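You operate a simulated robot arm through the tools that you are given. There is no shell and no other tool. Be economical: measure what you need, move in short steps, check, and stop when the job is done.

The job below is to be done with a simulated robot arm. You get a single attempt, and the scene is never put back.

## Task
Shake the rose sieve at the speed printed on it, then set it on the blue tray.
Fine: clamp it for the run and swing the clamp aside after.

Only the result counts: the job must be done as asked and must still hold three seconds after the hand-in. Knocking over, shifting, dropping, spilling or breaking anything else fails it.

## Robot
A 7-joint arm with a two-finger parallel gripper, fixed in place. Base frame: the origin is at the foot of the arm, x ahead of it, y to its left, z up; the work surface is at about z = 0.004. Lengths are in m, angles in degrees, forces in N, time in s.
With the tool pointing down near the work surface it reaches from about 0.24 to 0.62 m from the base axis. Its first joint turns from -66.0 to 66.0 degrees. Payload 2.6 kg.
The TCP is the grasp point between the finger pads, 0.03 m short of the fingertips. In the tool frame z runs along the fingers and y along their closing line. Largest opening 0.094 m; finger width 0.028, thickness 0.01; the body of the gripper, 0.05 by 0.096 m, starts 0.055 m behind the TCP.
Orientation is that of the tool frame in the base frame, as a unit quaternion [x, y, z, w]. With the fingers straight down and closing along the base's y, the tool's x points along the base's -x, its y along +y and its z along -z.

## Interface
- The arm moves only by the tool nudge_tool. Its argument "targets" is a list of rows, each a list of 7 numbers: the shift along the tool's x, y, z in m, then the turn, a rotation vector about the tool's x, y, z in degrees, then the opening, from 0 (shut) to 1 (fully open). In form: [[x, y, z, ax, ay, az, claw], ...]. A call has 1 to 8 rows; each row shifts and turns the commanded pose from where the row before left it, along the tool's axes as they then stand. A row lasts 0.2 s, in which the tool goes at most 0.05 m and 8.6 degrees; a call with a longer step from one row to the next is refused whole, and so is a gripper value outside its range. A pose out of reach is approached as far as the arm can. The call stops where the force on the tool passes 40 N (or 10 N more than at its start, if that is more) or the arm is blocked; 0.2 s more then pass. Each finger travels about 0.072 m/s and halts on what it meets, pressing with about 28 N; the grip force reading is that of the motor and also rises with nothing between the fingers. The clock runs only during rows and for 0.2 s after the last one: add rows that do not move to give the fingers time. It gives the time, the measured TCP pose, the force on the tool (base axes), the opening and the grip force at its end, in the units of the frame above (readings bear some noise).
- Cameras (640 x 400 px; columns grow to the right, rows downward): "scene" is fixed at [0.0363, 0.4151, 0.5794]; the picture's right is [-0.81, -0.59, 0.00], its down [-0.30, 0.40, -0.87] and it looks along [0.51, -0.70, -0.50] (base axes); focal length 294 px, centre (320, 200). "wrist" rides on the gripper at [-0.037, 0, -0.058] in the tool frame; the picture's right is [0.00, -1.00, 0.00], its down [0.97, 0.00, -0.24] and it looks along [0.24, 0.00, 0.97] (tool axes); focal length 218 px, centre (320, 200).
- grab_frame(camera): a new picture of that camera. No time passes.
- pixel_to_xyz(camera, pixels): for up to 12 pixels [column, row] of the newest picture of that camera ("zoom" is the newest enlarged one), the place [x, y, z] in the base frame of the surface seen there, good to about 0.003 m, but the place of the scene camera against the robot may be out by one fixed shift of up to 0.018 m in any direction. No time passes.
- enlarge(camera, box): a new picture of the part [left, top, right, bottom] of that camera's present view, enlarged. No time passes.
- sign_off(): hands the job in; it is judged then, once.

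Keep the steps short. Do not move on a guess: measure, check each grasp and each placing, and mend mistakes. In all there are 80 turns and 46 pictures (those below and enlarged ones count). Leave the gripper open and the arm clear of the work at the hand-in unless told otherwise, and finish with a single line.

The tools are called after "Request:" as name(argument=value, ...) on one line, values as JSON. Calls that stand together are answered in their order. nudge_tool: Moves the arm, as the interface text tells. Its arguments: {"type":"object","properties":{"targets":{"type":"array","items":{"type":"array","items":{"type":"number"}}}},"required":["targets"]} The other tools are called the same way: grab_frame (camera) takes a picture; pixel_to_xyz (camera, pixels) gives the place of the surface under pixels of a picture; enlarge (camera, box) takes an enlarged picture of a part of a camera's view; sign_off () hands the job in.

At the start:

```text
time_s: 0.0
eef_pos: [0.2858, -0.0734, 0.4514]
tool_rot: [0.0, 1.0, 0.0, -0.001]
ft_force: [-0.1, -0.3, -0.6]
finger_gap: 0.0939
grasp_force: 0.0
```

scene: 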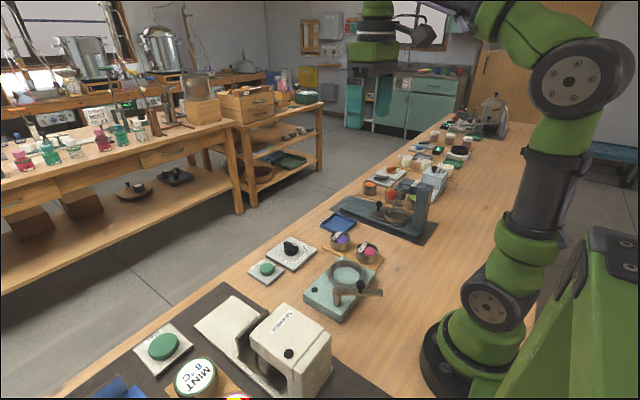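
wrist: 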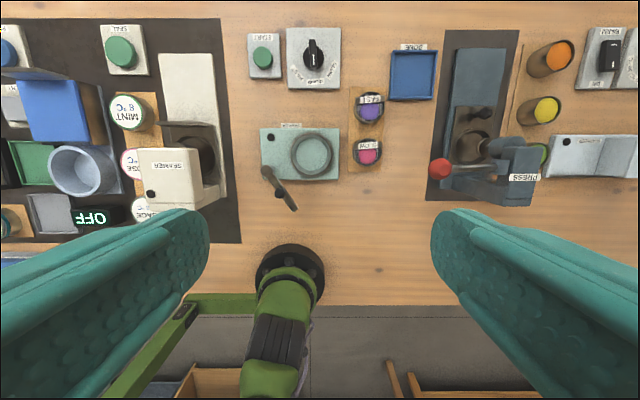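

I see the shaker (teal, about 300,155), the dial and start button above it, two labelled jars near (370,105) and (370,150), and a blue tray at (413,75). I'll enlarge these parts.

Request:
enlarge(camera="wrist", box=[240, 20, 340, 82])

Request:
enlarge(camera="wrist", box=[340, 40, 450, 180])

Request:
enlarge(camera="scene", box=[240, 200, 400, 330])

Request:
enlarge(camera="wrist", box=[240, 110, 350, 220])

```text
6.40 times, centred on (290, 51) of wrist
```

zoom: 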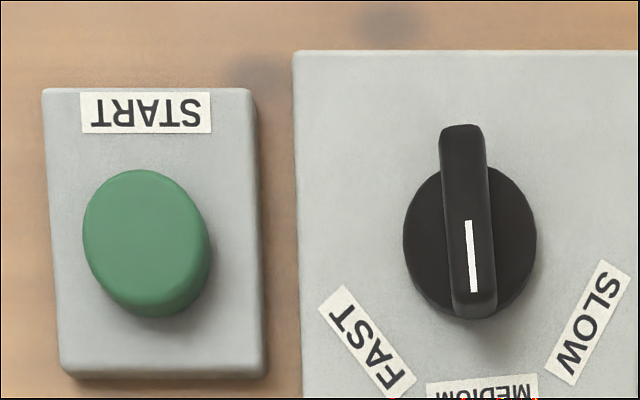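

```text
2.86 times, centred on (395, 110) of wrist
```

zoom: 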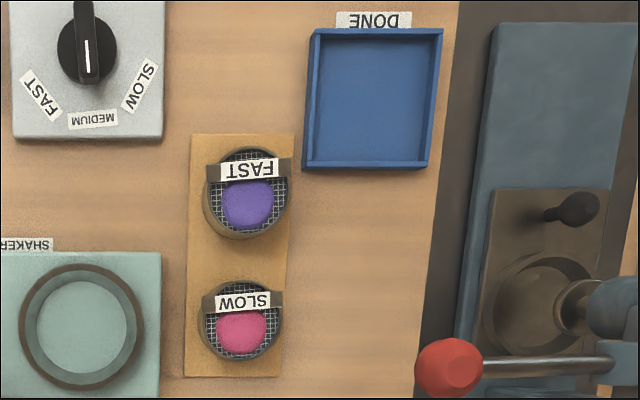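

```text
3.08 times, centred on (320, 265) of scene
```

zoom: 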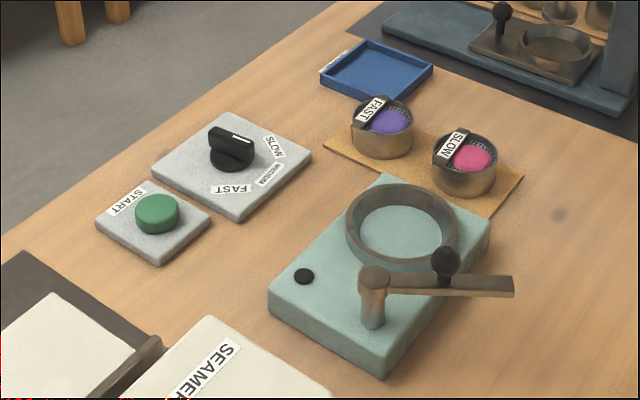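

```text
3.64 times, centred on (295, 165) of wrist
```

zoom: 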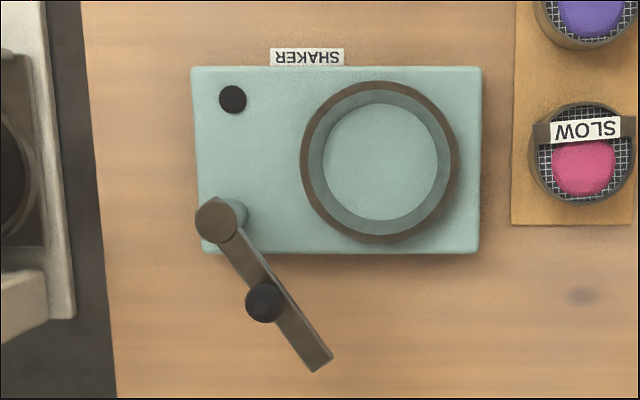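

I'll measure positions: dial, button, tray and sieves from the wrist view; the shaker parts from the last zoom.

Request:
pixel_to_xyz(camera="zoom", pixels=[[380, 160], [310, 160], [450, 160], [380, 90], [380, 235], [218, 220], [265, 300], [315, 355], [250, 260], [232, 98], [585, 168], [400, 380]])

Request:
pixel_to_xyz(camera="wrist", pixels=[[313, 43], [313, 64], [313, 35], [327, 75], [263, 57], [413, 75], [370, 101], [367, 145], [367, 155], [355, 147], [381, 146], [375, 125]])

```text
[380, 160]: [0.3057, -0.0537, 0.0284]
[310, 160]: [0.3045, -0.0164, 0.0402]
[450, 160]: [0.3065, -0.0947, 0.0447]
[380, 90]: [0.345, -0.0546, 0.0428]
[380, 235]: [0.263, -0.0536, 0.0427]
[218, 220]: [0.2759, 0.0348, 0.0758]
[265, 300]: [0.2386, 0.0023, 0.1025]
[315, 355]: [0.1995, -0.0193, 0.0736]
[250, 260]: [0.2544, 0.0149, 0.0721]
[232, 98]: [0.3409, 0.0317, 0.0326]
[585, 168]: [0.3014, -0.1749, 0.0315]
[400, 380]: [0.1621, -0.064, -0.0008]
```

```text
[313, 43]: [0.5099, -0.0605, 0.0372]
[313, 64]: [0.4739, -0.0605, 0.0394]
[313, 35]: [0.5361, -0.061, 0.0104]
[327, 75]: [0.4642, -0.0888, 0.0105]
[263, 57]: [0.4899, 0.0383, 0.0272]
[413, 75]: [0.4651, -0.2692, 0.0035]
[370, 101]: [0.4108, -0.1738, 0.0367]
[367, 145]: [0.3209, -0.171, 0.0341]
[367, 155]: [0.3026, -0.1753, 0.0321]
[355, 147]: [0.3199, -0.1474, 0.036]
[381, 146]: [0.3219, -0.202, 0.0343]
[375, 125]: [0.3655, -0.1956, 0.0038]
```

The dial stands on MEDIUM and the rose (pink) sieve says SLOW, so the dial must turn to SLOW. Moving above the dial (0.491, -0.0605) at about z 0.20 for a closer look.

Request:
nudge_tool(targets=[[-0.0256, 0.0016, 0.0314, 0, 0, 0, 1], [-0.0256, 0.0016, 0.0314, 0, 0, 0, 1], [-0.0256, 0.0016, 0.0314, 0, 0, 0, 1], [-0.0256, 0.0016, 0.0314, 0, 0, 0, 1], [-0.0256, 0.0016, 0.0314, 0, 0, 0, 1], [-0.0256, 0.0016, 0.0314, 0, 0, 0, 1], [-0.0256, 0.0016, 0.0314, 0, 0, 0, 1], [-0.0256, 0.0016, 0.0314, 0, 0, 0, 1]])

Request:
grab_frame(camera="wrist")

```text
time_s: 1.8
eef_pos: [0.4914, -0.0603, 0.1991]
tool_rot: [0.0, 1.0, 0.0, 0.0]
ft_force: [-0.9, -1.3, 0.4]
finger_gap: 0.094
grasp_force: 0.1
```

```text
39 pictures are left
```

wrist: 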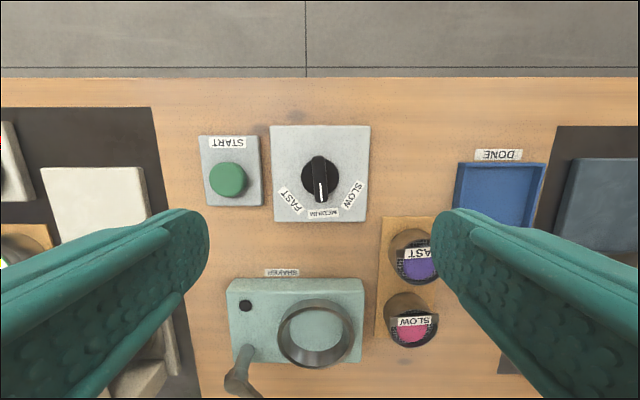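

The dial handle is at (319,180) and the labels around it are visible. Next I measure the dial, its labels, the plate and the button.

Request:
pixel_to_xyz(camera="wrist", pixels=[[319, 160], [319, 178], [319, 196], [315, 178], [324, 178], [307, 178], [334, 178], [292, 200], [351, 196], [324, 213], [228, 180], [320, 135]])

Request:
enlarge(camera="wrist", box=[260, 130, 376, 220])

```text
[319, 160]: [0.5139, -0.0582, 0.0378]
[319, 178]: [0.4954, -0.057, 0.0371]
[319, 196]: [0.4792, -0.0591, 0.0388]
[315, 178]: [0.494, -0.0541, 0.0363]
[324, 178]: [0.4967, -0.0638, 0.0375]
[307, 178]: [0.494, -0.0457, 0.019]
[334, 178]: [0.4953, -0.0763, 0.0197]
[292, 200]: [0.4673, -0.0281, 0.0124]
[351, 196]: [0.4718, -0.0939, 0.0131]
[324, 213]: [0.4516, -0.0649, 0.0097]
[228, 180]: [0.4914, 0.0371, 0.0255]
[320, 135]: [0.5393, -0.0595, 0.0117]
```

```text
4.44 times, centred on (318, 175) of wrist
```

zoom: 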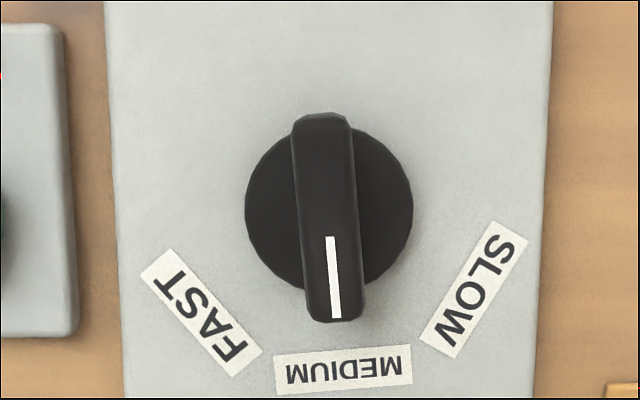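

The knob is centred at about (0.4955, -0.060), with its top at z 0.038 and disc top at 0.02. Its pointer sits 4 deg off the -x axis, and SLOW is about 55 deg further counter-clockwise. I'll descend over it to TCP z 0.056.

Request:
nudge_tool(targets=[[-0.004, 0, 0.046, 0, 0, -4, 0.6], [0, 0, 0.045, 0, 0, 0, 0.4], [0, 0, 0.032, 0, 0, 0, 0.4], [0, 0, 0.02, 0, 0, 0, 0.4]])

Request:
grab_frame(camera="wrist")

```text
time_s: 2.8
eef_pos: [0.4943, -0.0607, 0.0562]
tool_rot: [-0.035, 0.999, 0.001, 0.0]
ft_force: [-0.4, -0.9, -0.3]
finger_gap: 0.0375
grasp_force: 0.1
```

```text
37 pictures are left
```

wrist: 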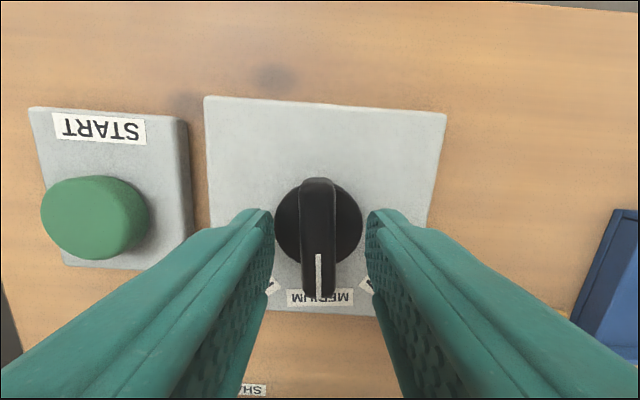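

The handle is centred between the fingers and aligned with them. Closing on it.

Request:
nudge_tool(targets=[[0, 0, 0, 0, 0, 0, 0], [0, 0, 0, 0, 0, 0, 0], [0, 0, 0, 0, 0, 0, 0]])

```text
time_s: 3.6
eef_pos: [0.4955, -0.0604, 0.056]
tool_rot: [-0.035, 0.999, 0.001, 0.0]
ft_force: [1.4, 4.5, -5.1]
finger_gap: 0.0141
grasp_force: 45.1
```

Gripped at 0.014 m. Turning 55 deg counter-clockwise, seen from above, towards SLOW.

Request:
nudge_tool(targets=[[0, 0, 0, 0, 0, -7.9, 0], [0, 0, 0, 0, 0, -7.9, 0], [0, 0, 0, 0, 0, -7.9, 0], [0, 0, 0, 0, 0, -7.9, 0], [0, 0, 0, 0, 0, -7.9, 0], [0, 0, 0, 0, 0, -7.9, 0], [0, 0, 0, 0, 0, -7.9, 0], [0, 0, 0, 0, 0, 0, 0]])

```text
time_s: 5.4
eef_pos: [0.495, -0.0595, 0.056]
tool_rot: [-0.496, 0.868, 0.001, -0.002]
ft_force: [-2.2, 3.4, -5.8]
finger_gap: 0.0137
grasp_force: 45.0
```

Turned to about 59.5 deg. Opening, rising straight up, then looking.

Request:
nudge_tool(targets=[[0, 0, 0, 0, 0, 0, 0.4], [0, 0, 0, 0, 0, 0, 0.4], [0, 0, -0.03, 0, 0, 0, 0.4], [0, 0, -0.045, 0, 0, 0, 0.6], [0, 0, -0.045, 0, 0, 0, 0.6]])

Request:
enlarge(camera="wrist", box=[240, 110, 400, 240])

```text
time_s: 6.6
eef_pos: [0.496, -0.0595, 0.1764]
tool_rot: [-0.495, 0.869, 0.0, 0.0]
ft_force: [0.8, -0.1, -0.8]
finger_gap: 0.0565
grasp_force: 0.0
```

```text
3.08 times, centred on (320, 175) of wrist
```

zoom: 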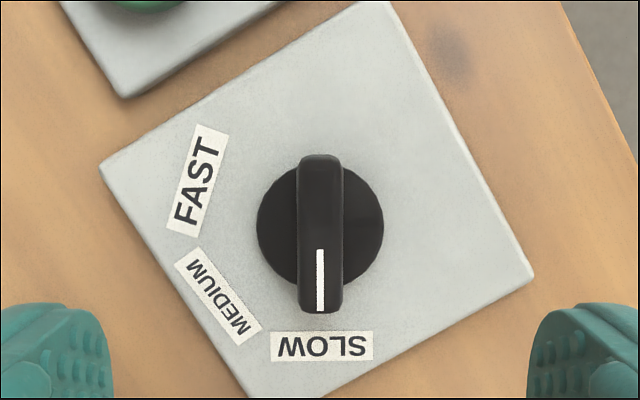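

The pointer is on SLOW. I'll turn the tool back to its starting yaw.

Request:
nudge_tool(targets=[[0, 0, -0.01, 0, 0, 8.5, 1], [0, 0, -0.01, 0, 0, 8.5, 1], [0, 0, 0, 0, 0, 8.5, 1], [0, 0, 0, 0, 0, 8.5, 1], [0, 0, 0, 0, 0, 8.5, 1], [0, 0, 0, 0, 0, 8.5, 1], [0, 0, 0, 0, 0, 8.3, 1]])

```text
time_s: 8.2
eef_pos: [0.4949, -0.0607, 0.1965]
tool_rot: [0.001, 1.0, 0.001, 0.0]
ft_force: [0.1, -0.9, -0.1]
finger_gap: 0.094
grasp_force: 0.1
```

Yaw is back to 0. Moving above the rose sieve at about (0.312, -0.175) and z 0.20 for a closer look.

Request:
nudge_tool(targets=[[0.0366, -0.0229, 0, 0, 0, 0, 1], [0.0366, -0.0229, 0, 0, 0, 0, 1], [0.0366, -0.0229, 0, 0, 0, 0, 1], [0.0366, -0.0229, 0, 0, 0, 0, 1], [0.0366, -0.0229, 0, 0, 0, 0, 1]])

Request:
enlarge(camera="wrist", box=[220, 80, 420, 280])

```text
time_s: 9.4
eef_pos: [0.3113, -0.1727, 0.1964]
tool_rot: [0.0, 1.0, 0.0, 0.0]
ft_force: [-0.1, 0.9, 0.0]
finger_gap: 0.094
grasp_force: 0.0
```

```text
2.00 times, centred on (320, 180) of wrist
```

zoom: 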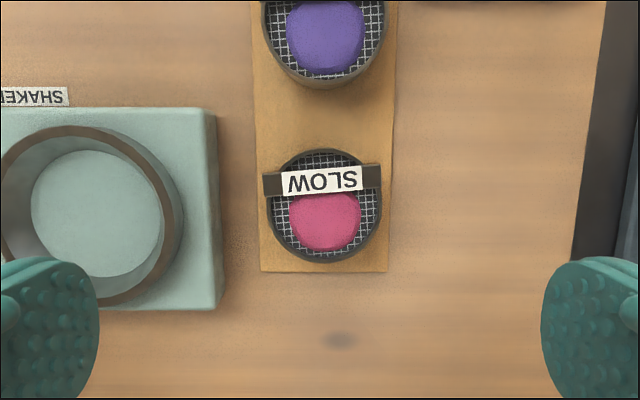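

Request:
pixel_to_xyz(camera="zoom", pixels=[[323, 152], [325, 259], [271, 212], [379, 212], [266, 186], [378, 176], [322, 180], [325, 222], [323, 265], [290, 230], [120, 130], [60, 215]])

Request:
enlarge(camera="scene", box=[320, 225, 400, 275])

```text
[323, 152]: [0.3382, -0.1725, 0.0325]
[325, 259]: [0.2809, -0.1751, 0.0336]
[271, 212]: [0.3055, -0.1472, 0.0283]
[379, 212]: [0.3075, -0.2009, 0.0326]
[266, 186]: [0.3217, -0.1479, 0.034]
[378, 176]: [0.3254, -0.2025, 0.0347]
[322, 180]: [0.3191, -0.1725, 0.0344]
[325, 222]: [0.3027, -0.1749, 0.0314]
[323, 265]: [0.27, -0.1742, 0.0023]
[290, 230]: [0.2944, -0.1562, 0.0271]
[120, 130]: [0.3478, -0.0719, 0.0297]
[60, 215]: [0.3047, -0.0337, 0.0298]
```

```text
8.00 times, centred on (360, 250) of scene
```

zoom: 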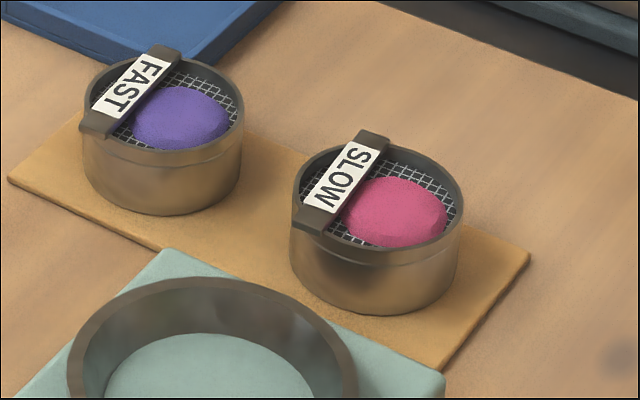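

The sieve is centred at (0.3085, -0.1745), about 0.057 across and 0.033 high at the rim, with its bar at x≈0.323. I'll grip across y with the pads slightly to the -x side so they miss the bar. The tips stay high at z≈0.025 so they'll clear the shaker ring later.

Request:
nudge_tool(targets=[[0.0103, -0.0018, 0.04, 0, 0, 0, 0.8], [0, 0, 0.045, 0, 0, 0, 0.8], [0, 0, 0.035, 0, 0, 0, 0.8], [0, 0, 0.0214, 0, 0, 0, 0.8], [0, 0, 0, 0, 0, 0, 0.8]])

Request:
grab_frame(camera="wrist")

Request:
enlarge(camera="scene", box=[300, 200, 420, 290])

```text
time_s: 10.6
eef_pos: [0.301, -0.1768, 0.0548]
tool_rot: [-0.001, 1.0, 0.0, 0.0]
ft_force: [0.0, -0.1, 1.2]
finger_gap: 0.075
grasp_force: 0.1
```

```text
33 pictures are left
```

wrist: 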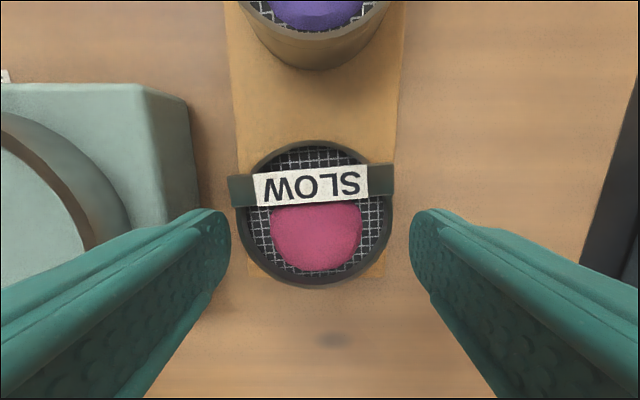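

```text
4.44 times, centred on (360, 245) of scene
```

zoom: 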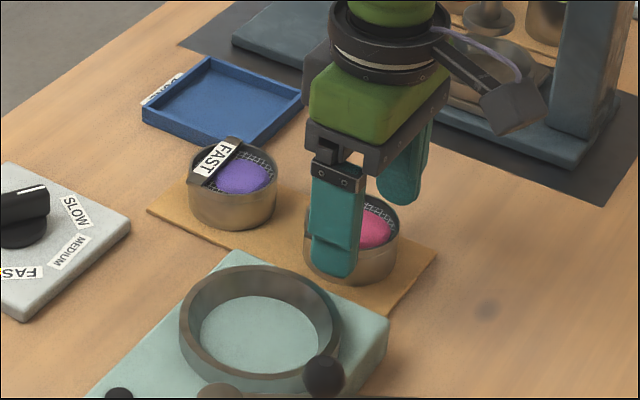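

The sieve (318,214) is centred between the fingers and the pads are clear of the bar. Closing slowly.

Request:
nudge_tool(targets=[[0, 0, 0, 0, 0, 0, 0.65], [0, 0, 0, 0, 0, 0, 0.55], [0, 0, 0, 0, 0, 0, 0.4], [0, 0, 0, 0, 0, 0, 0.4]])

Request:
grab_frame(camera="wrist")

```text
time_s: 11.6
eef_pos: [0.3, -0.1769, 0.0559]
tool_rot: [0.0, 1.0, 0.0, 0.0]
ft_force: [0.4, -0.1, 1.0]
finger_gap: 0.0589
grasp_force: 28.3
```

```text
31 pictures are left
```

wrist: 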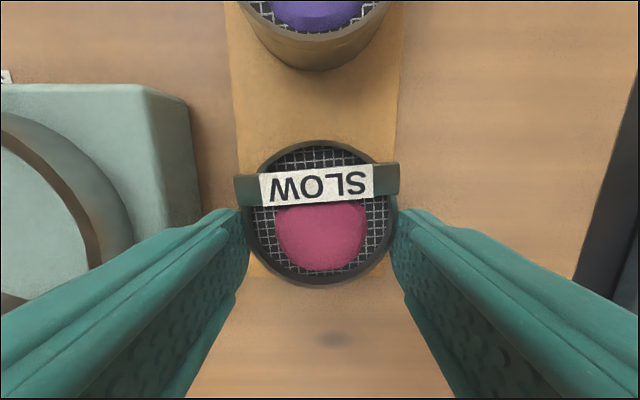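

Gripped at 0.059 m. I'll measure where the sieve sits in the hand, then lift 0.06 m gently.

Request:
pixel_to_xyz(camera="wrist", pixels=[[321, 144], [321, 283], [252, 214], [392, 214], [248, 188], [390, 180], [320, 185], [10, 200], [70, 225]])

Request:
nudge_tool(targets=[[0, 0, -0.01, 0, 0, 0, 0.4], [0, 0, -0.02, 0, 0, 0, 0.4], [0, 0, -0.03, 0, 0, 0, 0.4]])

Request:
grab_frame(camera="scene")

Request:
grab_frame(camera="wrist")

```text
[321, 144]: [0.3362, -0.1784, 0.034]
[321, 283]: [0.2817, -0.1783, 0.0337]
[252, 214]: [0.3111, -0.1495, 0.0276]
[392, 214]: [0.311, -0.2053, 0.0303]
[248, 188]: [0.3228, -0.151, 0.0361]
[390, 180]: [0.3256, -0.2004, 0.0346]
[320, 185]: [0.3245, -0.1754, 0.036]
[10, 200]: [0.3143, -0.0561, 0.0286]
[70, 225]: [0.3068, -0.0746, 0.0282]
```

```text
time_s: 12.4
eef_pos: [0.3002, -0.1754, 0.1155]
tool_rot: [0.001, 1.0, 0.001, 0.0]
ft_force: [0.0, 0.7, 0.3]
finger_gap: 0.0376
grasp_force: 0.0
```

```text
30 pictures are left
```

scene: 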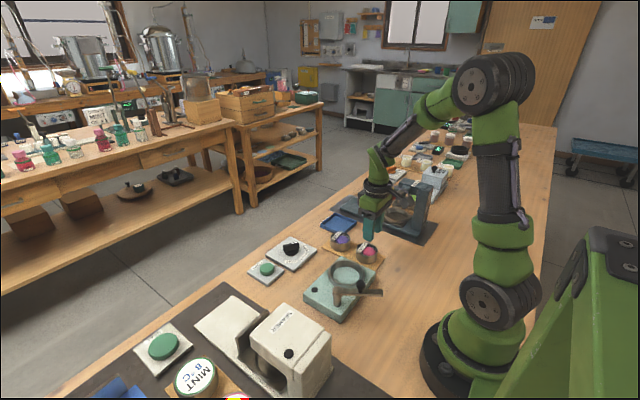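

```text
29 pictures are left
```

wrist: 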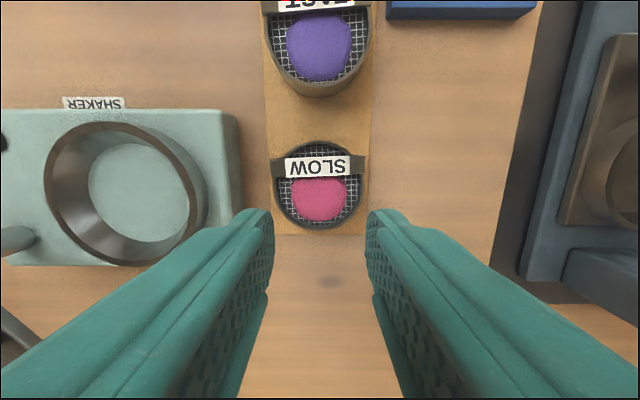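

The fingers slipped off: the gap reads 0.038 and the sieve is still upright on its mat. The grip was off-centre, near the pad edges and the bar. I'll turn 90 deg and close along x, centred and clear of the bar. First, measuring again.

Request:
pixel_to_xyz(camera="wrist", pixels=[[318, 146], [318, 223], [277, 190], [360, 190], [320, 233], [318, 95], [125, 185], [52, 190], [198, 190], [115, 127], [140, 260], [232, 200]])

Request:
nudge_tool(targets=[[0, 0, -0.02, 0, 0, 8.5, 0.8], [0, 0, -0.02, 0, 0, 8.5, 0.8], [0, 0, 0, 0, 0, 8.5, 0.8], [0, 0, 0, 0, 0, 8.5, 0.8], [0, 0, 0, 0, 0, 8.5, 0.8], [0, 0, 0, 0, 0, 8.5, 0.8], [0, 0, 0, 0, 0, 8.5, 0.8], [0, 0, 0, 0, 0, 8.5, 0.8]])

```text
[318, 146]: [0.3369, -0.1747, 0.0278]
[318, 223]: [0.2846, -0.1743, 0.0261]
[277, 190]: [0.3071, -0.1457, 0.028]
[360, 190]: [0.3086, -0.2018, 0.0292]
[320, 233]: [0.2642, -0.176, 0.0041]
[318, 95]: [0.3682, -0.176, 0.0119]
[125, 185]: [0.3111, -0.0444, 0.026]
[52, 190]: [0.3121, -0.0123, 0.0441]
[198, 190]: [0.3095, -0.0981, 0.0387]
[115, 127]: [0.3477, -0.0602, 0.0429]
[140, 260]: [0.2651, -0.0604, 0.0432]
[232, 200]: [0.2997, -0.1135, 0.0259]
```

```text
time_s: 14.2
eef_pos: [0.3022, -0.1766, 0.1548]
tool_rot: [0.56, 0.828, 0.0, 0.0]
ft_force: [-0.7, -0.2, 1.0]
finger_gap: 0.0748
grasp_force: 0.0
```

Request:
nudge_tool(targets=[[0, 0, 0, 0, 0, 8.0, 0.8], [0, 0, 0, 0, 0, 8.0, 0.8], [0, 0, 0, 0, 0, 6.0, 0.8], [0.002, 0.0085, 0, 0, 0, 0, 0.8]])

Request:
grab_frame(camera="wrist")

```text
time_s: 15.2
eef_pos: [0.3091, -0.1735, 0.1557]
tool_rot: [0.707, 0.707, 0.0, 0.0]
ft_force: [-0.2, -0.9, -0.9]
finger_gap: 0.0753
grasp_force: 0.0
```

```text
28 pictures are left
```

wrist: 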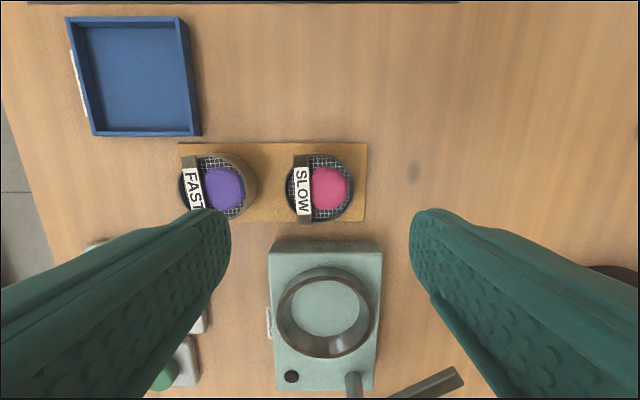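

The sieve is centred at column 320. Descending 0.104 m to TCP z≈0.052, with the violet sieve about 2 cm clear of the finger.

Request:
nudge_tool(targets=[[-0.001, 0, 0.04, 0, 0, 0, 0.78], [0, 0, 0.035, 0, 0, 0, 0.78], [0, 0, 0.02, 0, 0, 0, 0.78], [0, 0, 0.009, 0, 0, 0, 0.78], [0, 0, 0, 0, 0, 0, 0.78]])

Request:
grab_frame(camera="wrist")

```text
time_s: 16.4
eef_pos: [0.31, -0.1744, 0.049]
tool_rot: [0.708, 0.706, 0.0, 0.0]
ft_force: [0.3, -0.2, -0.5]
finger_gap: 0.0735
grasp_force: 0.0
```

```text
27 pictures are left
```

wrist: 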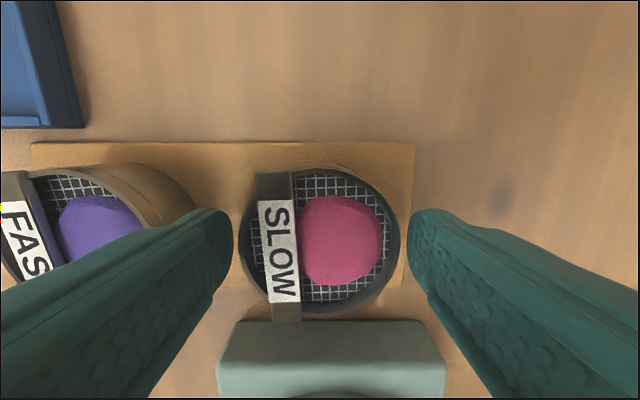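

Well centred. I'll rise 1 mm and close.

Request:
nudge_tool(targets=[[0, 0, -0.001, 0, 0, 0, 0.68], [0, 0, 0, 0, 0, 0, 0.58], [0, 0, 0, 0, 0, 0, 0.3], [0, 0, 0, 0, 0, 0, 0.0], [0, 0, 0, 0, 0, 0, 0.0]])

Request:
nudge_tool(targets=[[0, 0, -0.005, 0, 0, 0, 0], [0, 0, -0.005, 0, 0, 0, 0]])

Request:
grab_frame(camera="wrist")

```text
time_s: 17.6
eef_pos: [0.3097, -0.1761, 0.051]
tool_rot: [0.707, 0.707, 0.0, 0.0]
ft_force: [0.4, -0.5, 0.2]
finger_gap: 0.0581
grasp_force: 28.3
```

```text
time_s: 18.2
eef_pos: [0.3119, -0.1761, 0.0618]
tool_rot: [0.707, 0.707, -0.001, 0.0]
ft_force: [0.3, 1.0, -0.8]
finger_gap: 0.0576
grasp_force: 28.1
```

```text
26 pictures are left
```

wrist: 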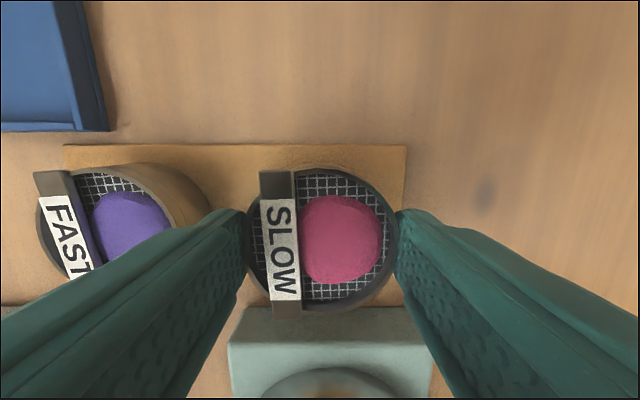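

The sieve now moves with the hand. Lifting to about z 0.12, then checking its position in the hand.

Request:
nudge_tool(targets=[[0, 0, -0.02, 0, 0, 0, 0], [0, 0, -0.02, 0, 0, 0, 0], [0, 0, -0.018, 0, 0, 0, 0]])

Request:
grab_frame(camera="wrist")

Request:
enlarge(camera="scene", box=[300, 190, 420, 290])

Request:
pixel_to_xyz(camera="wrist", pixels=[[322, 172], [322, 305], [252, 240], [392, 240], [320, 370], [320, 350], [290, 370], [355, 370]])

```text
time_s: 19.0
eef_pos: [0.3111, -0.1754, 0.1206]
tool_rot: [0.707, 0.708, 0.0, -0.001]
ft_force: [-0.1, -0.3, -1.1]
finger_gap: 0.0579
grasp_force: 28.0
```

```text
25 pictures are left
```

wrist: 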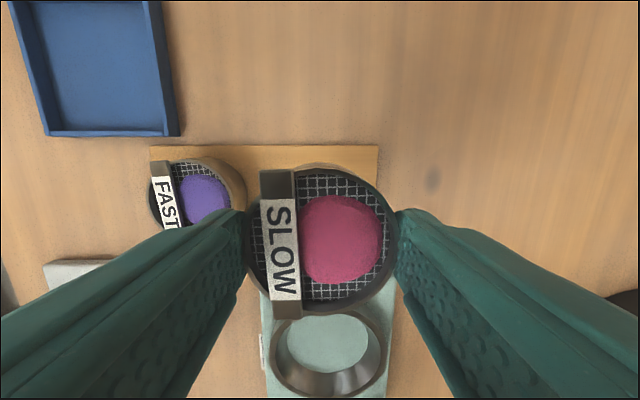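

```text
4.00 times, centred on (360, 240) of scene
```

zoom: 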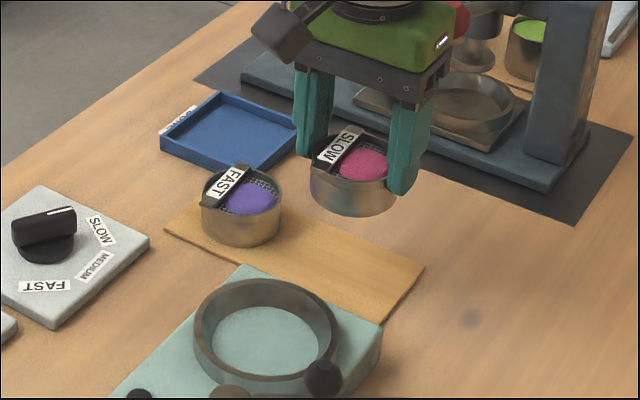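

```text
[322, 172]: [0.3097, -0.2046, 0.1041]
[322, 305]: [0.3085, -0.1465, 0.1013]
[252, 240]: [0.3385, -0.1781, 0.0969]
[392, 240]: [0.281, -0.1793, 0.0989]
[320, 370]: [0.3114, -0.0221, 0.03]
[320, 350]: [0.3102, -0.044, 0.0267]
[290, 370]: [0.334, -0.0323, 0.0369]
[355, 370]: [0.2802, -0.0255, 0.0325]
```

The sieve is held level and centred on the TCP, with its rim at TCP-0.0185. The ring centre is about (0.305, -0.055). Moving above it.

Request:
nudge_tool(targets=[[0.03, -0.0015, 0, 0, 0, 0, 0], [0.03, -0.0015, 0, 0, 0, 0, 0], [0.03, -0.0015, 0, 0, 0, 0, 0], [0.03, -0.0015, 0, 0, 0, 0, 0], [0, 0, 0, 0, 0, 0, 0]])

Request:
grab_frame(camera="wrist")

Request:
enlarge(camera="scene", box=[290, 210, 410, 310])

```text
time_s: 20.2
eef_pos: [0.3059, -0.0549, 0.1192]
tool_rot: [0.707, 0.707, -0.001, 0.0]
ft_force: [0.2, -0.3, 0.0]
finger_gap: 0.0581
grasp_force: 27.6
```

```text
23 pictures are left
```

wrist: 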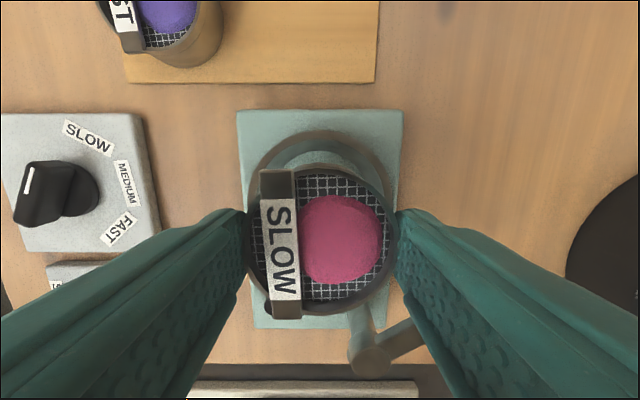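

```text
4.00 times, centred on (350, 260) of scene
```

zoom: 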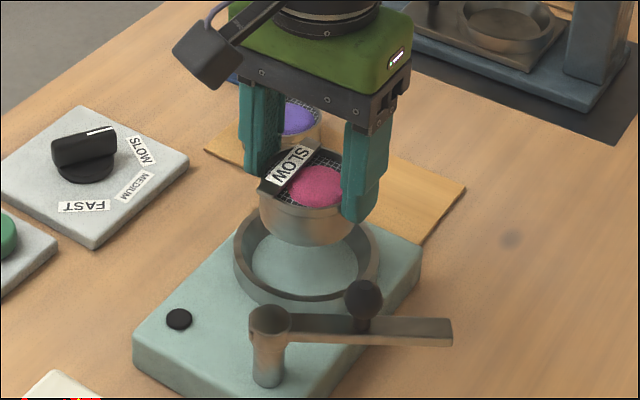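

The ring and sieve line up in x (columns 322 and 321). For y, I'll measure the visible ring edge and floor.

Request:
pixel_to_xyz(camera="wrist", pixels=[[320, 128], [320, 134], [320, 142], [320, 152], [320, 160], [252, 180], [393, 180], [322, 172], [322, 305], [270, 310], [372, 360], [420, 330]])

Request:
enlarge(camera="wrist", box=[230, 100, 410, 213])

```text
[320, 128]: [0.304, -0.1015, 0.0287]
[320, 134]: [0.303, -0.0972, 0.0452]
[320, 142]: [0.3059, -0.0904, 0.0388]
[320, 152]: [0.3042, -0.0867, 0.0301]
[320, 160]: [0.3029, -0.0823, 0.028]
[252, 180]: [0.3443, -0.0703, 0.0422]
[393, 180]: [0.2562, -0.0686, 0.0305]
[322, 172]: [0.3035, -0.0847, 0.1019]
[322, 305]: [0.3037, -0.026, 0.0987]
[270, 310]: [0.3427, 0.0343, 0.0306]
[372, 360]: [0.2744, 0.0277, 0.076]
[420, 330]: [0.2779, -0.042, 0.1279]
```

```text
3.54 times, centred on (320, 156) of wrist
```

zoom: 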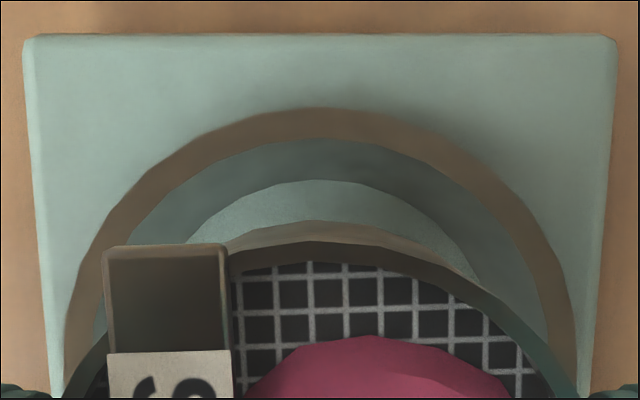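

Floor edge at y≈-0.087 and inner rim at -0.092 put the ring centre at about (0.305, -0.0555), right under the sieve. Lowering to TCP z≈0.079, then in 1 mm steps.

Request:
nudge_tool(targets=[[0, 0, 0.015, 0, 0, 0, 0], [0, 0, 0.014, 0, 0, 0, 0], [0, 0, 0.008, 0, 0, 0, 0], [0, 0, 0.003, 0, 0, 0, 0], [0, 0, 0, 0, 0, 0, 0]])

Request:
enlarge(camera="scene", box=[300, 230, 400, 310])

```text
time_s: 21.4
eef_pos: [0.3052, -0.0566, 0.0784]
tool_rot: [0.707, 0.707, 0.001, -0.001]
ft_force: [-0.1, -0.4, -1.5]
finger_gap: 0.0578
grasp_force: 28.3
```

```text
5.00 times, centred on (350, 270) of scene
```

zoom: 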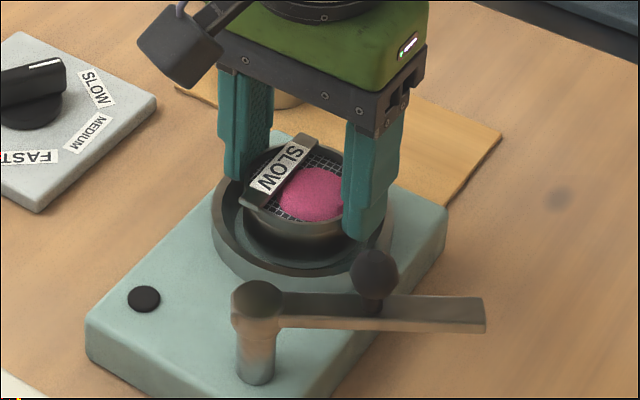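

The sieve is inside the ring, just above the floor, with no contact force. Lowering 3 mm in small steps.

Request:
nudge_tool(targets=[[0, 0, 0.001, 0, 0, 0, 0], [0, 0, 0.001, 0, 0, 0, 0], [0, 0, 0.001, 0, 0, 0, 0], [0, 0, 0, 0, 0, 0, 0]])

```text
time_s: 22.4
eef_pos: [0.3049, -0.0563, 0.0769]
tool_rot: [0.708, 0.706, 0.0, -0.001]
ft_force: [-3.3, -0.5, 12.5]
finger_gap: 0.0581
grasp_force: 27.9
```

Contact at 12.5 N upward, so the sieve is seated. Opening a little and checking before rising.

Request:
nudge_tool(targets=[[0, 0, -0.001, 0, 0, 0, 0.62], [0, 0, 0, 0, 0, 0, 0.72], [0, 0, 0, 0, 0, 0, 0.78], [0, 0, 0, 0, 0, 0, 0.78]])

Request:
grab_frame(camera="wrist")

```text
time_s: 23.4
eef_pos: [0.3045, -0.0564, 0.0773]
tool_rot: [0.707, 0.707, 0.001, 0.0]
ft_force: [-0.8, -0.1, -0.1]
finger_gap: 0.0733
grasp_force: 0.0
```

```text
19 pictures are left
```

wrist: 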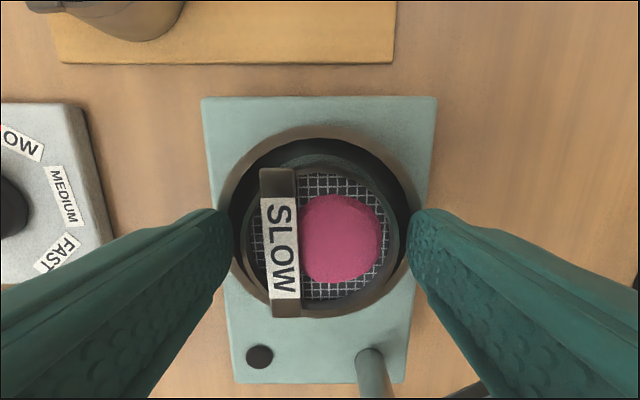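

The sieve is released and sits centrally. Rising straight up.

Request:
nudge_tool(targets=[[0, 0, -0.02, 0, 0, 0, 0.78], [0, 0, -0.04, 0, 0, 0, 0.78], [0, 0, -0.045, 0, 0, 0, 0.78]])

Request:
grab_frame(camera="wrist")

Request:
pixel_to_xyz(camera="wrist", pixels=[[320, 190], [320, 240], [295, 200], [345, 215]])

```text
time_s: 24.2
eef_pos: [0.3035, -0.0538, 0.184]
tool_rot: [0.707, 0.707, 0.0, -0.001]
ft_force: [0.5, 0.0, 0.1]
finger_gap: 0.0733
grasp_force: 0.0
```

```text
18 pictures are left
```

wrist: 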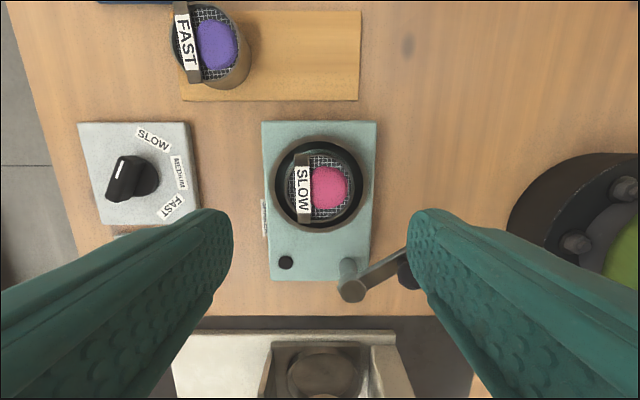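

```text
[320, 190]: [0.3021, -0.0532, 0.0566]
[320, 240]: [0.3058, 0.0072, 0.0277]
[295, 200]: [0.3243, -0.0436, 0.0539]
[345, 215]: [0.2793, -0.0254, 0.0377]
```

The sieve sits level in the ring with its rim at z 0.055. Next comes the clamp knob near (0.2386, 0.002, 0.10). Moving above it to measure it closely.

Request:
nudge_tool(targets=[[0.0187, -0.018, 0, 0, 0, 0, 0.7], [0.0187, -0.018, 0, 0, 0, 0, 0.7], [0.0187, -0.018, 0, 0, 0, 0, 0.7], [0, 0, 0, 0, 0, 0, 0.7]])

Request:
grab_frame(camera="wrist")

```text
time_s: 25.2
eef_pos: [0.2499, 0.0016, 0.1835]
tool_rot: [0.707, 0.707, 0.001, 0.0]
ft_force: [0.7, -0.2, -1.1]
finger_gap: 0.066
grasp_force: 0.1
```

```text
17 pictures are left
```

wrist: 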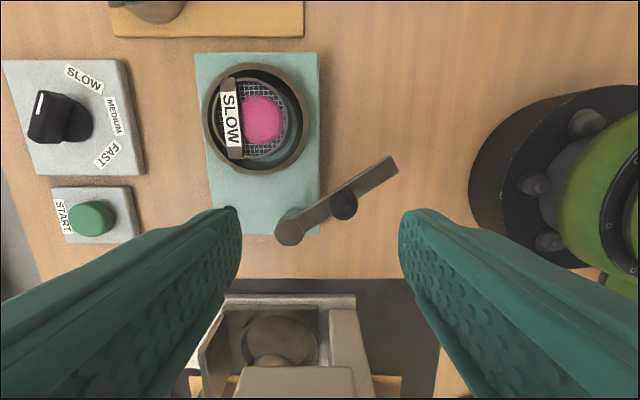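

Request:
enlarge(camera="wrist", box=[260, 140, 410, 260])

Request:
pixel_to_xyz(camera="wrist", pixels=[[343, 206], [336, 206], [350, 206], [343, 199], [343, 213], [290, 231], [330, 199], [320, 213], [365, 185], [388, 165], [380, 170], [396, 172]])

```text
3.33 times, centred on (335, 200) of wrist
```

zoom: 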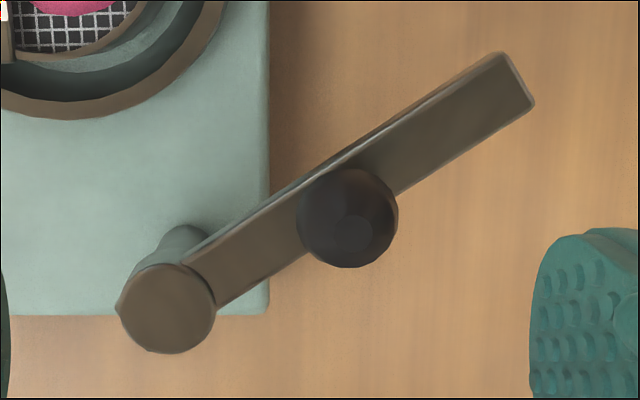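

```text
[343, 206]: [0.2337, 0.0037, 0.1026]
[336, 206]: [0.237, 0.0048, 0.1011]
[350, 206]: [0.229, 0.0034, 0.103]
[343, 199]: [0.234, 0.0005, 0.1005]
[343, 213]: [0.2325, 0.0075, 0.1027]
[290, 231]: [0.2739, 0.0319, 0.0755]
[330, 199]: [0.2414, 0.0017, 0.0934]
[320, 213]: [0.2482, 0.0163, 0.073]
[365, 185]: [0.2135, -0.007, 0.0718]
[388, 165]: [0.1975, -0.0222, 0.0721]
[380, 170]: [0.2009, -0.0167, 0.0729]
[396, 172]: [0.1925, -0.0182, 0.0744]
```

The knob ball is centred at (0.234, 0.004) and about 0.018 across, with its top at 0.103. The arm bar top is 0.073 and the pivot is at (0.274, 0.031). Lowering the part-open fingers around the ball to TCP z 0.109.

Request:
nudge_tool(targets=[[0.0024, -0.0155, 0, 0, 0, 0, 0.45], [0, 0, 0.03, 0, 0, 0, 0.45], [0, 0, 0.025, 0, 0, 0, 0.45], [0, 0, 0.0195, 0, 0, 0, 0.45], [0, 0, 0, 0, 0, 0, 0.45]])

Request:
grab_frame(camera="wrist")

```text
time_s: 26.4
eef_pos: [0.2351, 0.0036, 0.1092]
tool_rot: [0.707, 0.708, 0.0, 0.0]
ft_force: [0.3, 0.5, -0.6]
finger_gap: 0.0424
grasp_force: 0.0
```

```text
15 pictures are left
```

wrist: 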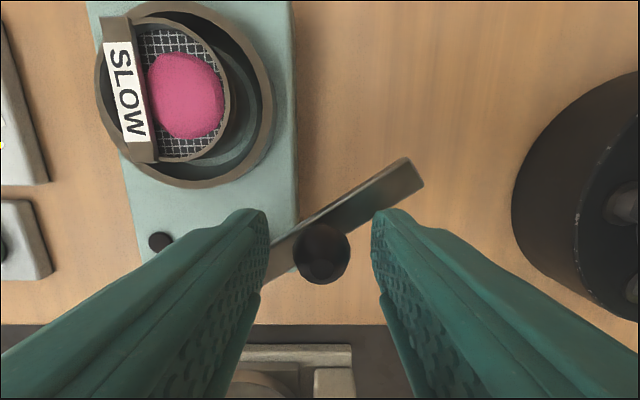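

The knob (321,254) is between the fingers. Closing on it.

Request:
nudge_tool(targets=[[0, 0, 0, 0, 0, 0, 0.25], [0, 0, 0, 0, 0, 0, 0.1], [0, 0, 0, 0, 0, 0, 0.1], [0, 0, 0, 0, 0, 0, 0.1]])

```text
time_s: 27.4
eef_pos: [0.234, 0.0039, 0.1073]
tool_rot: [0.708, 0.706, 0.0, 0.0]
ft_force: [-3.5, -1.5, -2.3]
finger_gap: 0.0214
grasp_force: 45.5
```

Gripped at 0.021 m. I'll swing the clamp about its pivot with the tool turning along, 7.5 deg per row. Five rows first, then a check.

Request:
nudge_tool(targets=[[-0.00498, 0.00399, 0, 0, 0, -7.5, 0.1], [-0.00498, 0.00399, 0, 0, 0, -7.5, 0.1], [-0.00498, 0.00399, 0, 0, 0, -7.5, 0.1], [-0.00498, 0.00399, 0, 0, 0, -7.5, 0.1], [-0.00498, 0.00399, 0, 0, 0, -7.5, 0.1]])

Request:
grab_frame(camera="wrist")

```text
time_s: 28.6
eef_pos: [0.2608, -0.0158, 0.1087]
tool_rot: [0.441, 0.897, 0.0, 0.0]
ft_force: [-7.0, -10.4, 5.9]
finger_gap: 0.0215
grasp_force: 45.1
```

```text
14 pictures are left
```

wrist: 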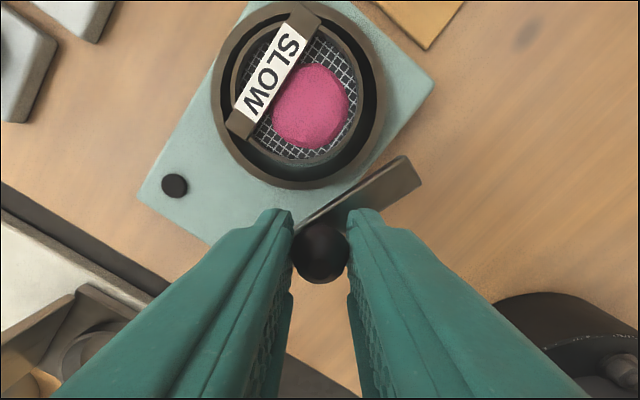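

The clamp follows under a small force. Continuing the other five rows.

Request:
nudge_tool(targets=[[-0.00498, 0.00399, 0, 0, 0, -7.5, 0.1], [-0.00498, 0.00399, 0, 0, 0, -7.5, 0.1], [-0.00498, 0.00399, 0, 0, 0, -7.5, 0.1], [-0.00498, 0.00399, 0, 0, 0, -7.5, 0.1], [-0.00498, 0.00399, 0, 0, 0, -7.5, 0.1], [0, 0, 0, 0, 0, 0, 0.1]])

Request:
grab_frame(camera="wrist")

```text
time_s: 30.0
eef_pos: [0.2907, -0.014, 0.1082]
tool_rot: [0.13, 0.991, 0.0, -0.001]
ft_force: [1.6, -4.3, -23.1]
finger_gap: 0.0212
grasp_force: 45.1
```

```text
13 pictures are left
```

wrist: 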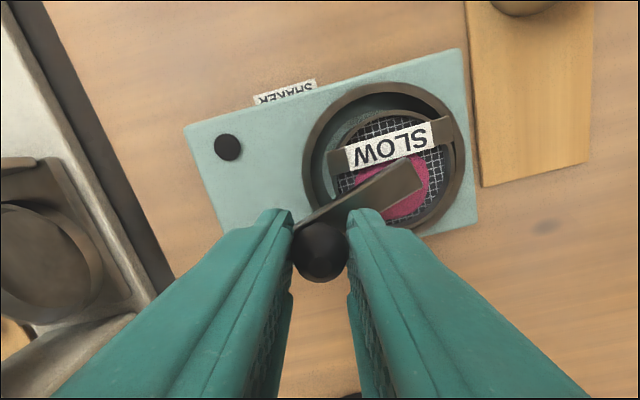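

The clamp bar lies over the sieve with its tip near the centre, and it pulls the tool down at 23 N, so it is probably seating. I'll open and rise to check.

Request:
nudge_tool(targets=[[0, 0, 0, 0, 0, 0, 0.3], [0, 0, 0, 0, 0, 0, 0.45], [0, 0, -0.02, 0, 0, 0, 0.45], [0, 0, -0.03, 0, 0, 0, 0.45], [0, 0, -0.03, 0, 0, 0, 0.45]])

Request:
enlarge(camera="wrist", box=[240, 100, 440, 240])

Request:
pixel_to_xyz(camera="zoom", pixels=[[320, 320], [320, 200], [400, 150], [160, 130]])

```text
time_s: 31.2
eef_pos: [0.2903, -0.015, 0.1877]
tool_rot: [0.13, 0.992, 0.001, 0.0]
ft_force: [0.8, -0.2, 0.6]
finger_gap: 0.0423
grasp_force: 0.0
```

```text
2.86 times, centred on (340, 170) of wrist
```

zoom: 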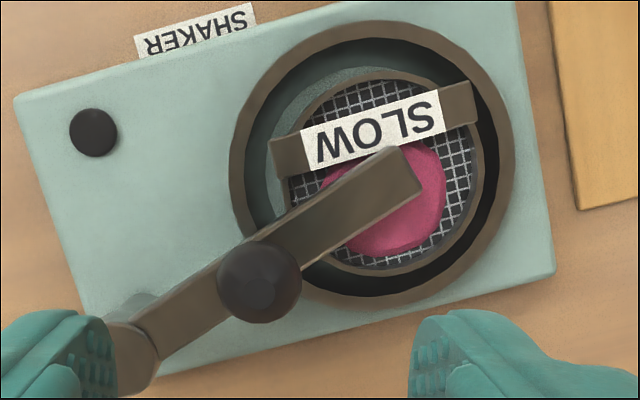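

```text
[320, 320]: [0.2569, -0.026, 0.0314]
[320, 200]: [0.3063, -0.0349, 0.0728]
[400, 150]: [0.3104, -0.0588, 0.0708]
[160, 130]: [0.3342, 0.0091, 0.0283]
```

The clamp bar is closed over the sieve centre. Next is START at (0.491, 0.037), top z≈0.026. I'll straighten the yaw, close the fingers and move above the button.

Request:
nudge_tool(targets=[[0, 0, 0, 0, 0, -7.5, 0.2], [0, 0, 0, 0, 0, -7.45, 0], [-0.0401, 0.0105, 0, 0, 0, 0, 0], [-0.0401, 0.0105, 0, 0, 0, 0, 0], [-0.0401, 0.0105, 0.01, 0, 0, 0, 0], [-0.0401, 0.0105, 0.02, 0, 0, 0, 0], [-0.0401, 0.0105, 0.02, 0, 0, 0, 0], [0, 0, 0.04, 0, 0, 0, 0]])

Request:
grab_frame(camera="wrist")

```text
time_s: 33.0
eef_pos: [0.4923, 0.0355, 0.1022]
tool_rot: [0.001, 1.0, 0.0, 0.001]
ft_force: [0.7, -0.8, 0.3]
finger_gap: 0.0001
grasp_force: 28.1
```

```text
11 pictures are left
```

wrist: 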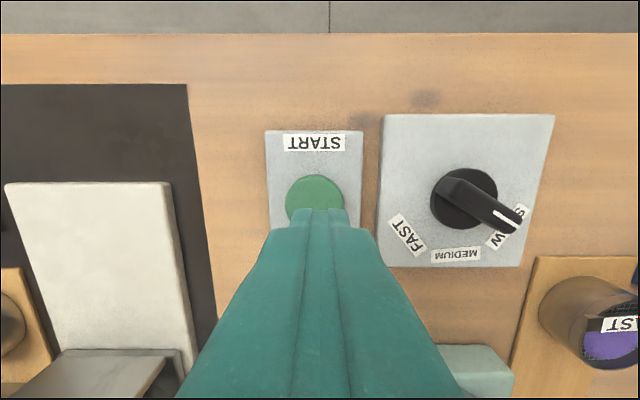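

The button centre is about 3 mm to the left (+y) of the fingers. Shifting and lowering to just above it, then pressing in small steps.

Request:
nudge_tool(targets=[[-0.001, 0.0028, 0.02, 0, 0, 0, 0], [0, 0, 0.02, 0, 0, 0, 0], [0, 0, 0.003, 0, 0, 0, 0], [0, 0, 0.002, 0, 0, 0, 0], [0, 0, 0.002, 0, 0, 0, 0]])

```text
time_s: 34.2
eef_pos: [0.494, 0.0409, 0.0524]
tool_rot: [0.0, 1.0, 0.0, 0.001]
ft_force: [0.1, 0.9, 2.7]
finger_gap: 0.0002
grasp_force: 27.4
```

Touching at 2.7 N. Pressing slightly more.

Request:
nudge_tool(targets=[[0, 0, 0.0015, 0, 0, 0, 0], [0, 0, 0.0015, 0, 0, 0, 0], [0, 0, 0.001, 0, 0, 0, 0]])

Request:
enlarge(camera="scene", box=[240, 220, 400, 330])

```text
time_s: 35.0
eef_pos: [0.4938, 0.0408, 0.048]
tool_rot: [0.001, 1.0, -0.001, 0.002]
ft_force: [-4.4, 1.0, 19.7]
finger_gap: 0.0
grasp_force: 27.6
```

```text
3.64 times, centred on (320, 275) of scene
```

zoom: 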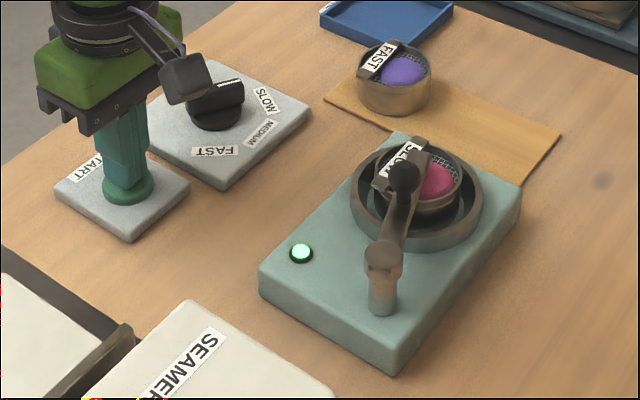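

The lamp is green, so the shaker is running. Releasing the button, rising, and moving back towards the clamp knob while it runs.

Request:
nudge_tool(targets=[[0, 0, -0.02, 0, 0, 0, 0], [0, 0, -0.04, 0, 0, 0, 0.2], [0, 0, -0.04, 0, 0, 0, 0.45], [0.0406, -0.0111, -0.01, 0, 0, 0, 0.45], [0.0406, -0.0111, -0.01, 0, 0, 0, 0.45], [0.0406, -0.0111, -0.01, 0, 0, 0, 0.45], [0.0406, -0.0111, 0, 0, 0, 0, 0.45], [0.0406, -0.0111, 0, 0, 0, 0, 0.45]])

Request:
nudge_tool(targets=[[0, 0, 0, 0, 0, 7.5, 0.45], [0, 0, 0, 0, 0, 7.5, 0.45], [0, 0, 0, 0, 0, 0, 0.45], [0, 0, 0, 0, 0, 0, 0.45], [0, 0, 0, 0, 0, 0, 0.45], [0, 0, 0, 0, 0, 0, 0.45], [0, 0, 0, 0, 0, 0, 0.45], [0, 0, 0, 0, 0, 0, 0.45]])

Request:
grab_frame(camera="wrist")

```text
time_s: 36.8
eef_pos: [0.2877, -0.0162, 0.1771]
tool_rot: [0.001, 1.0, 0.0, 0.0]
ft_force: [0.8, 0.0, -0.2]
finger_gap: 0.0425
grasp_force: 0.1
```

```text
time_s: 38.6
eef_pos: [0.2896, -0.0159, 0.1773]
tool_rot: [0.131, 0.991, 0.0, 0.0]
ft_force: [0.3, -0.2, 0.3]
finger_gap: 0.0422
grasp_force: 0.0
```

```text
9 pictures are left
```

wrist: 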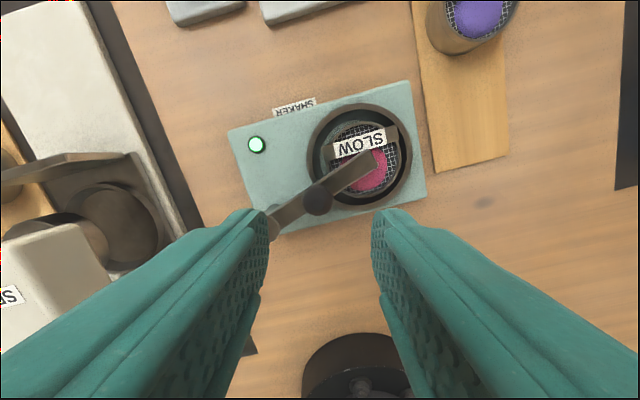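

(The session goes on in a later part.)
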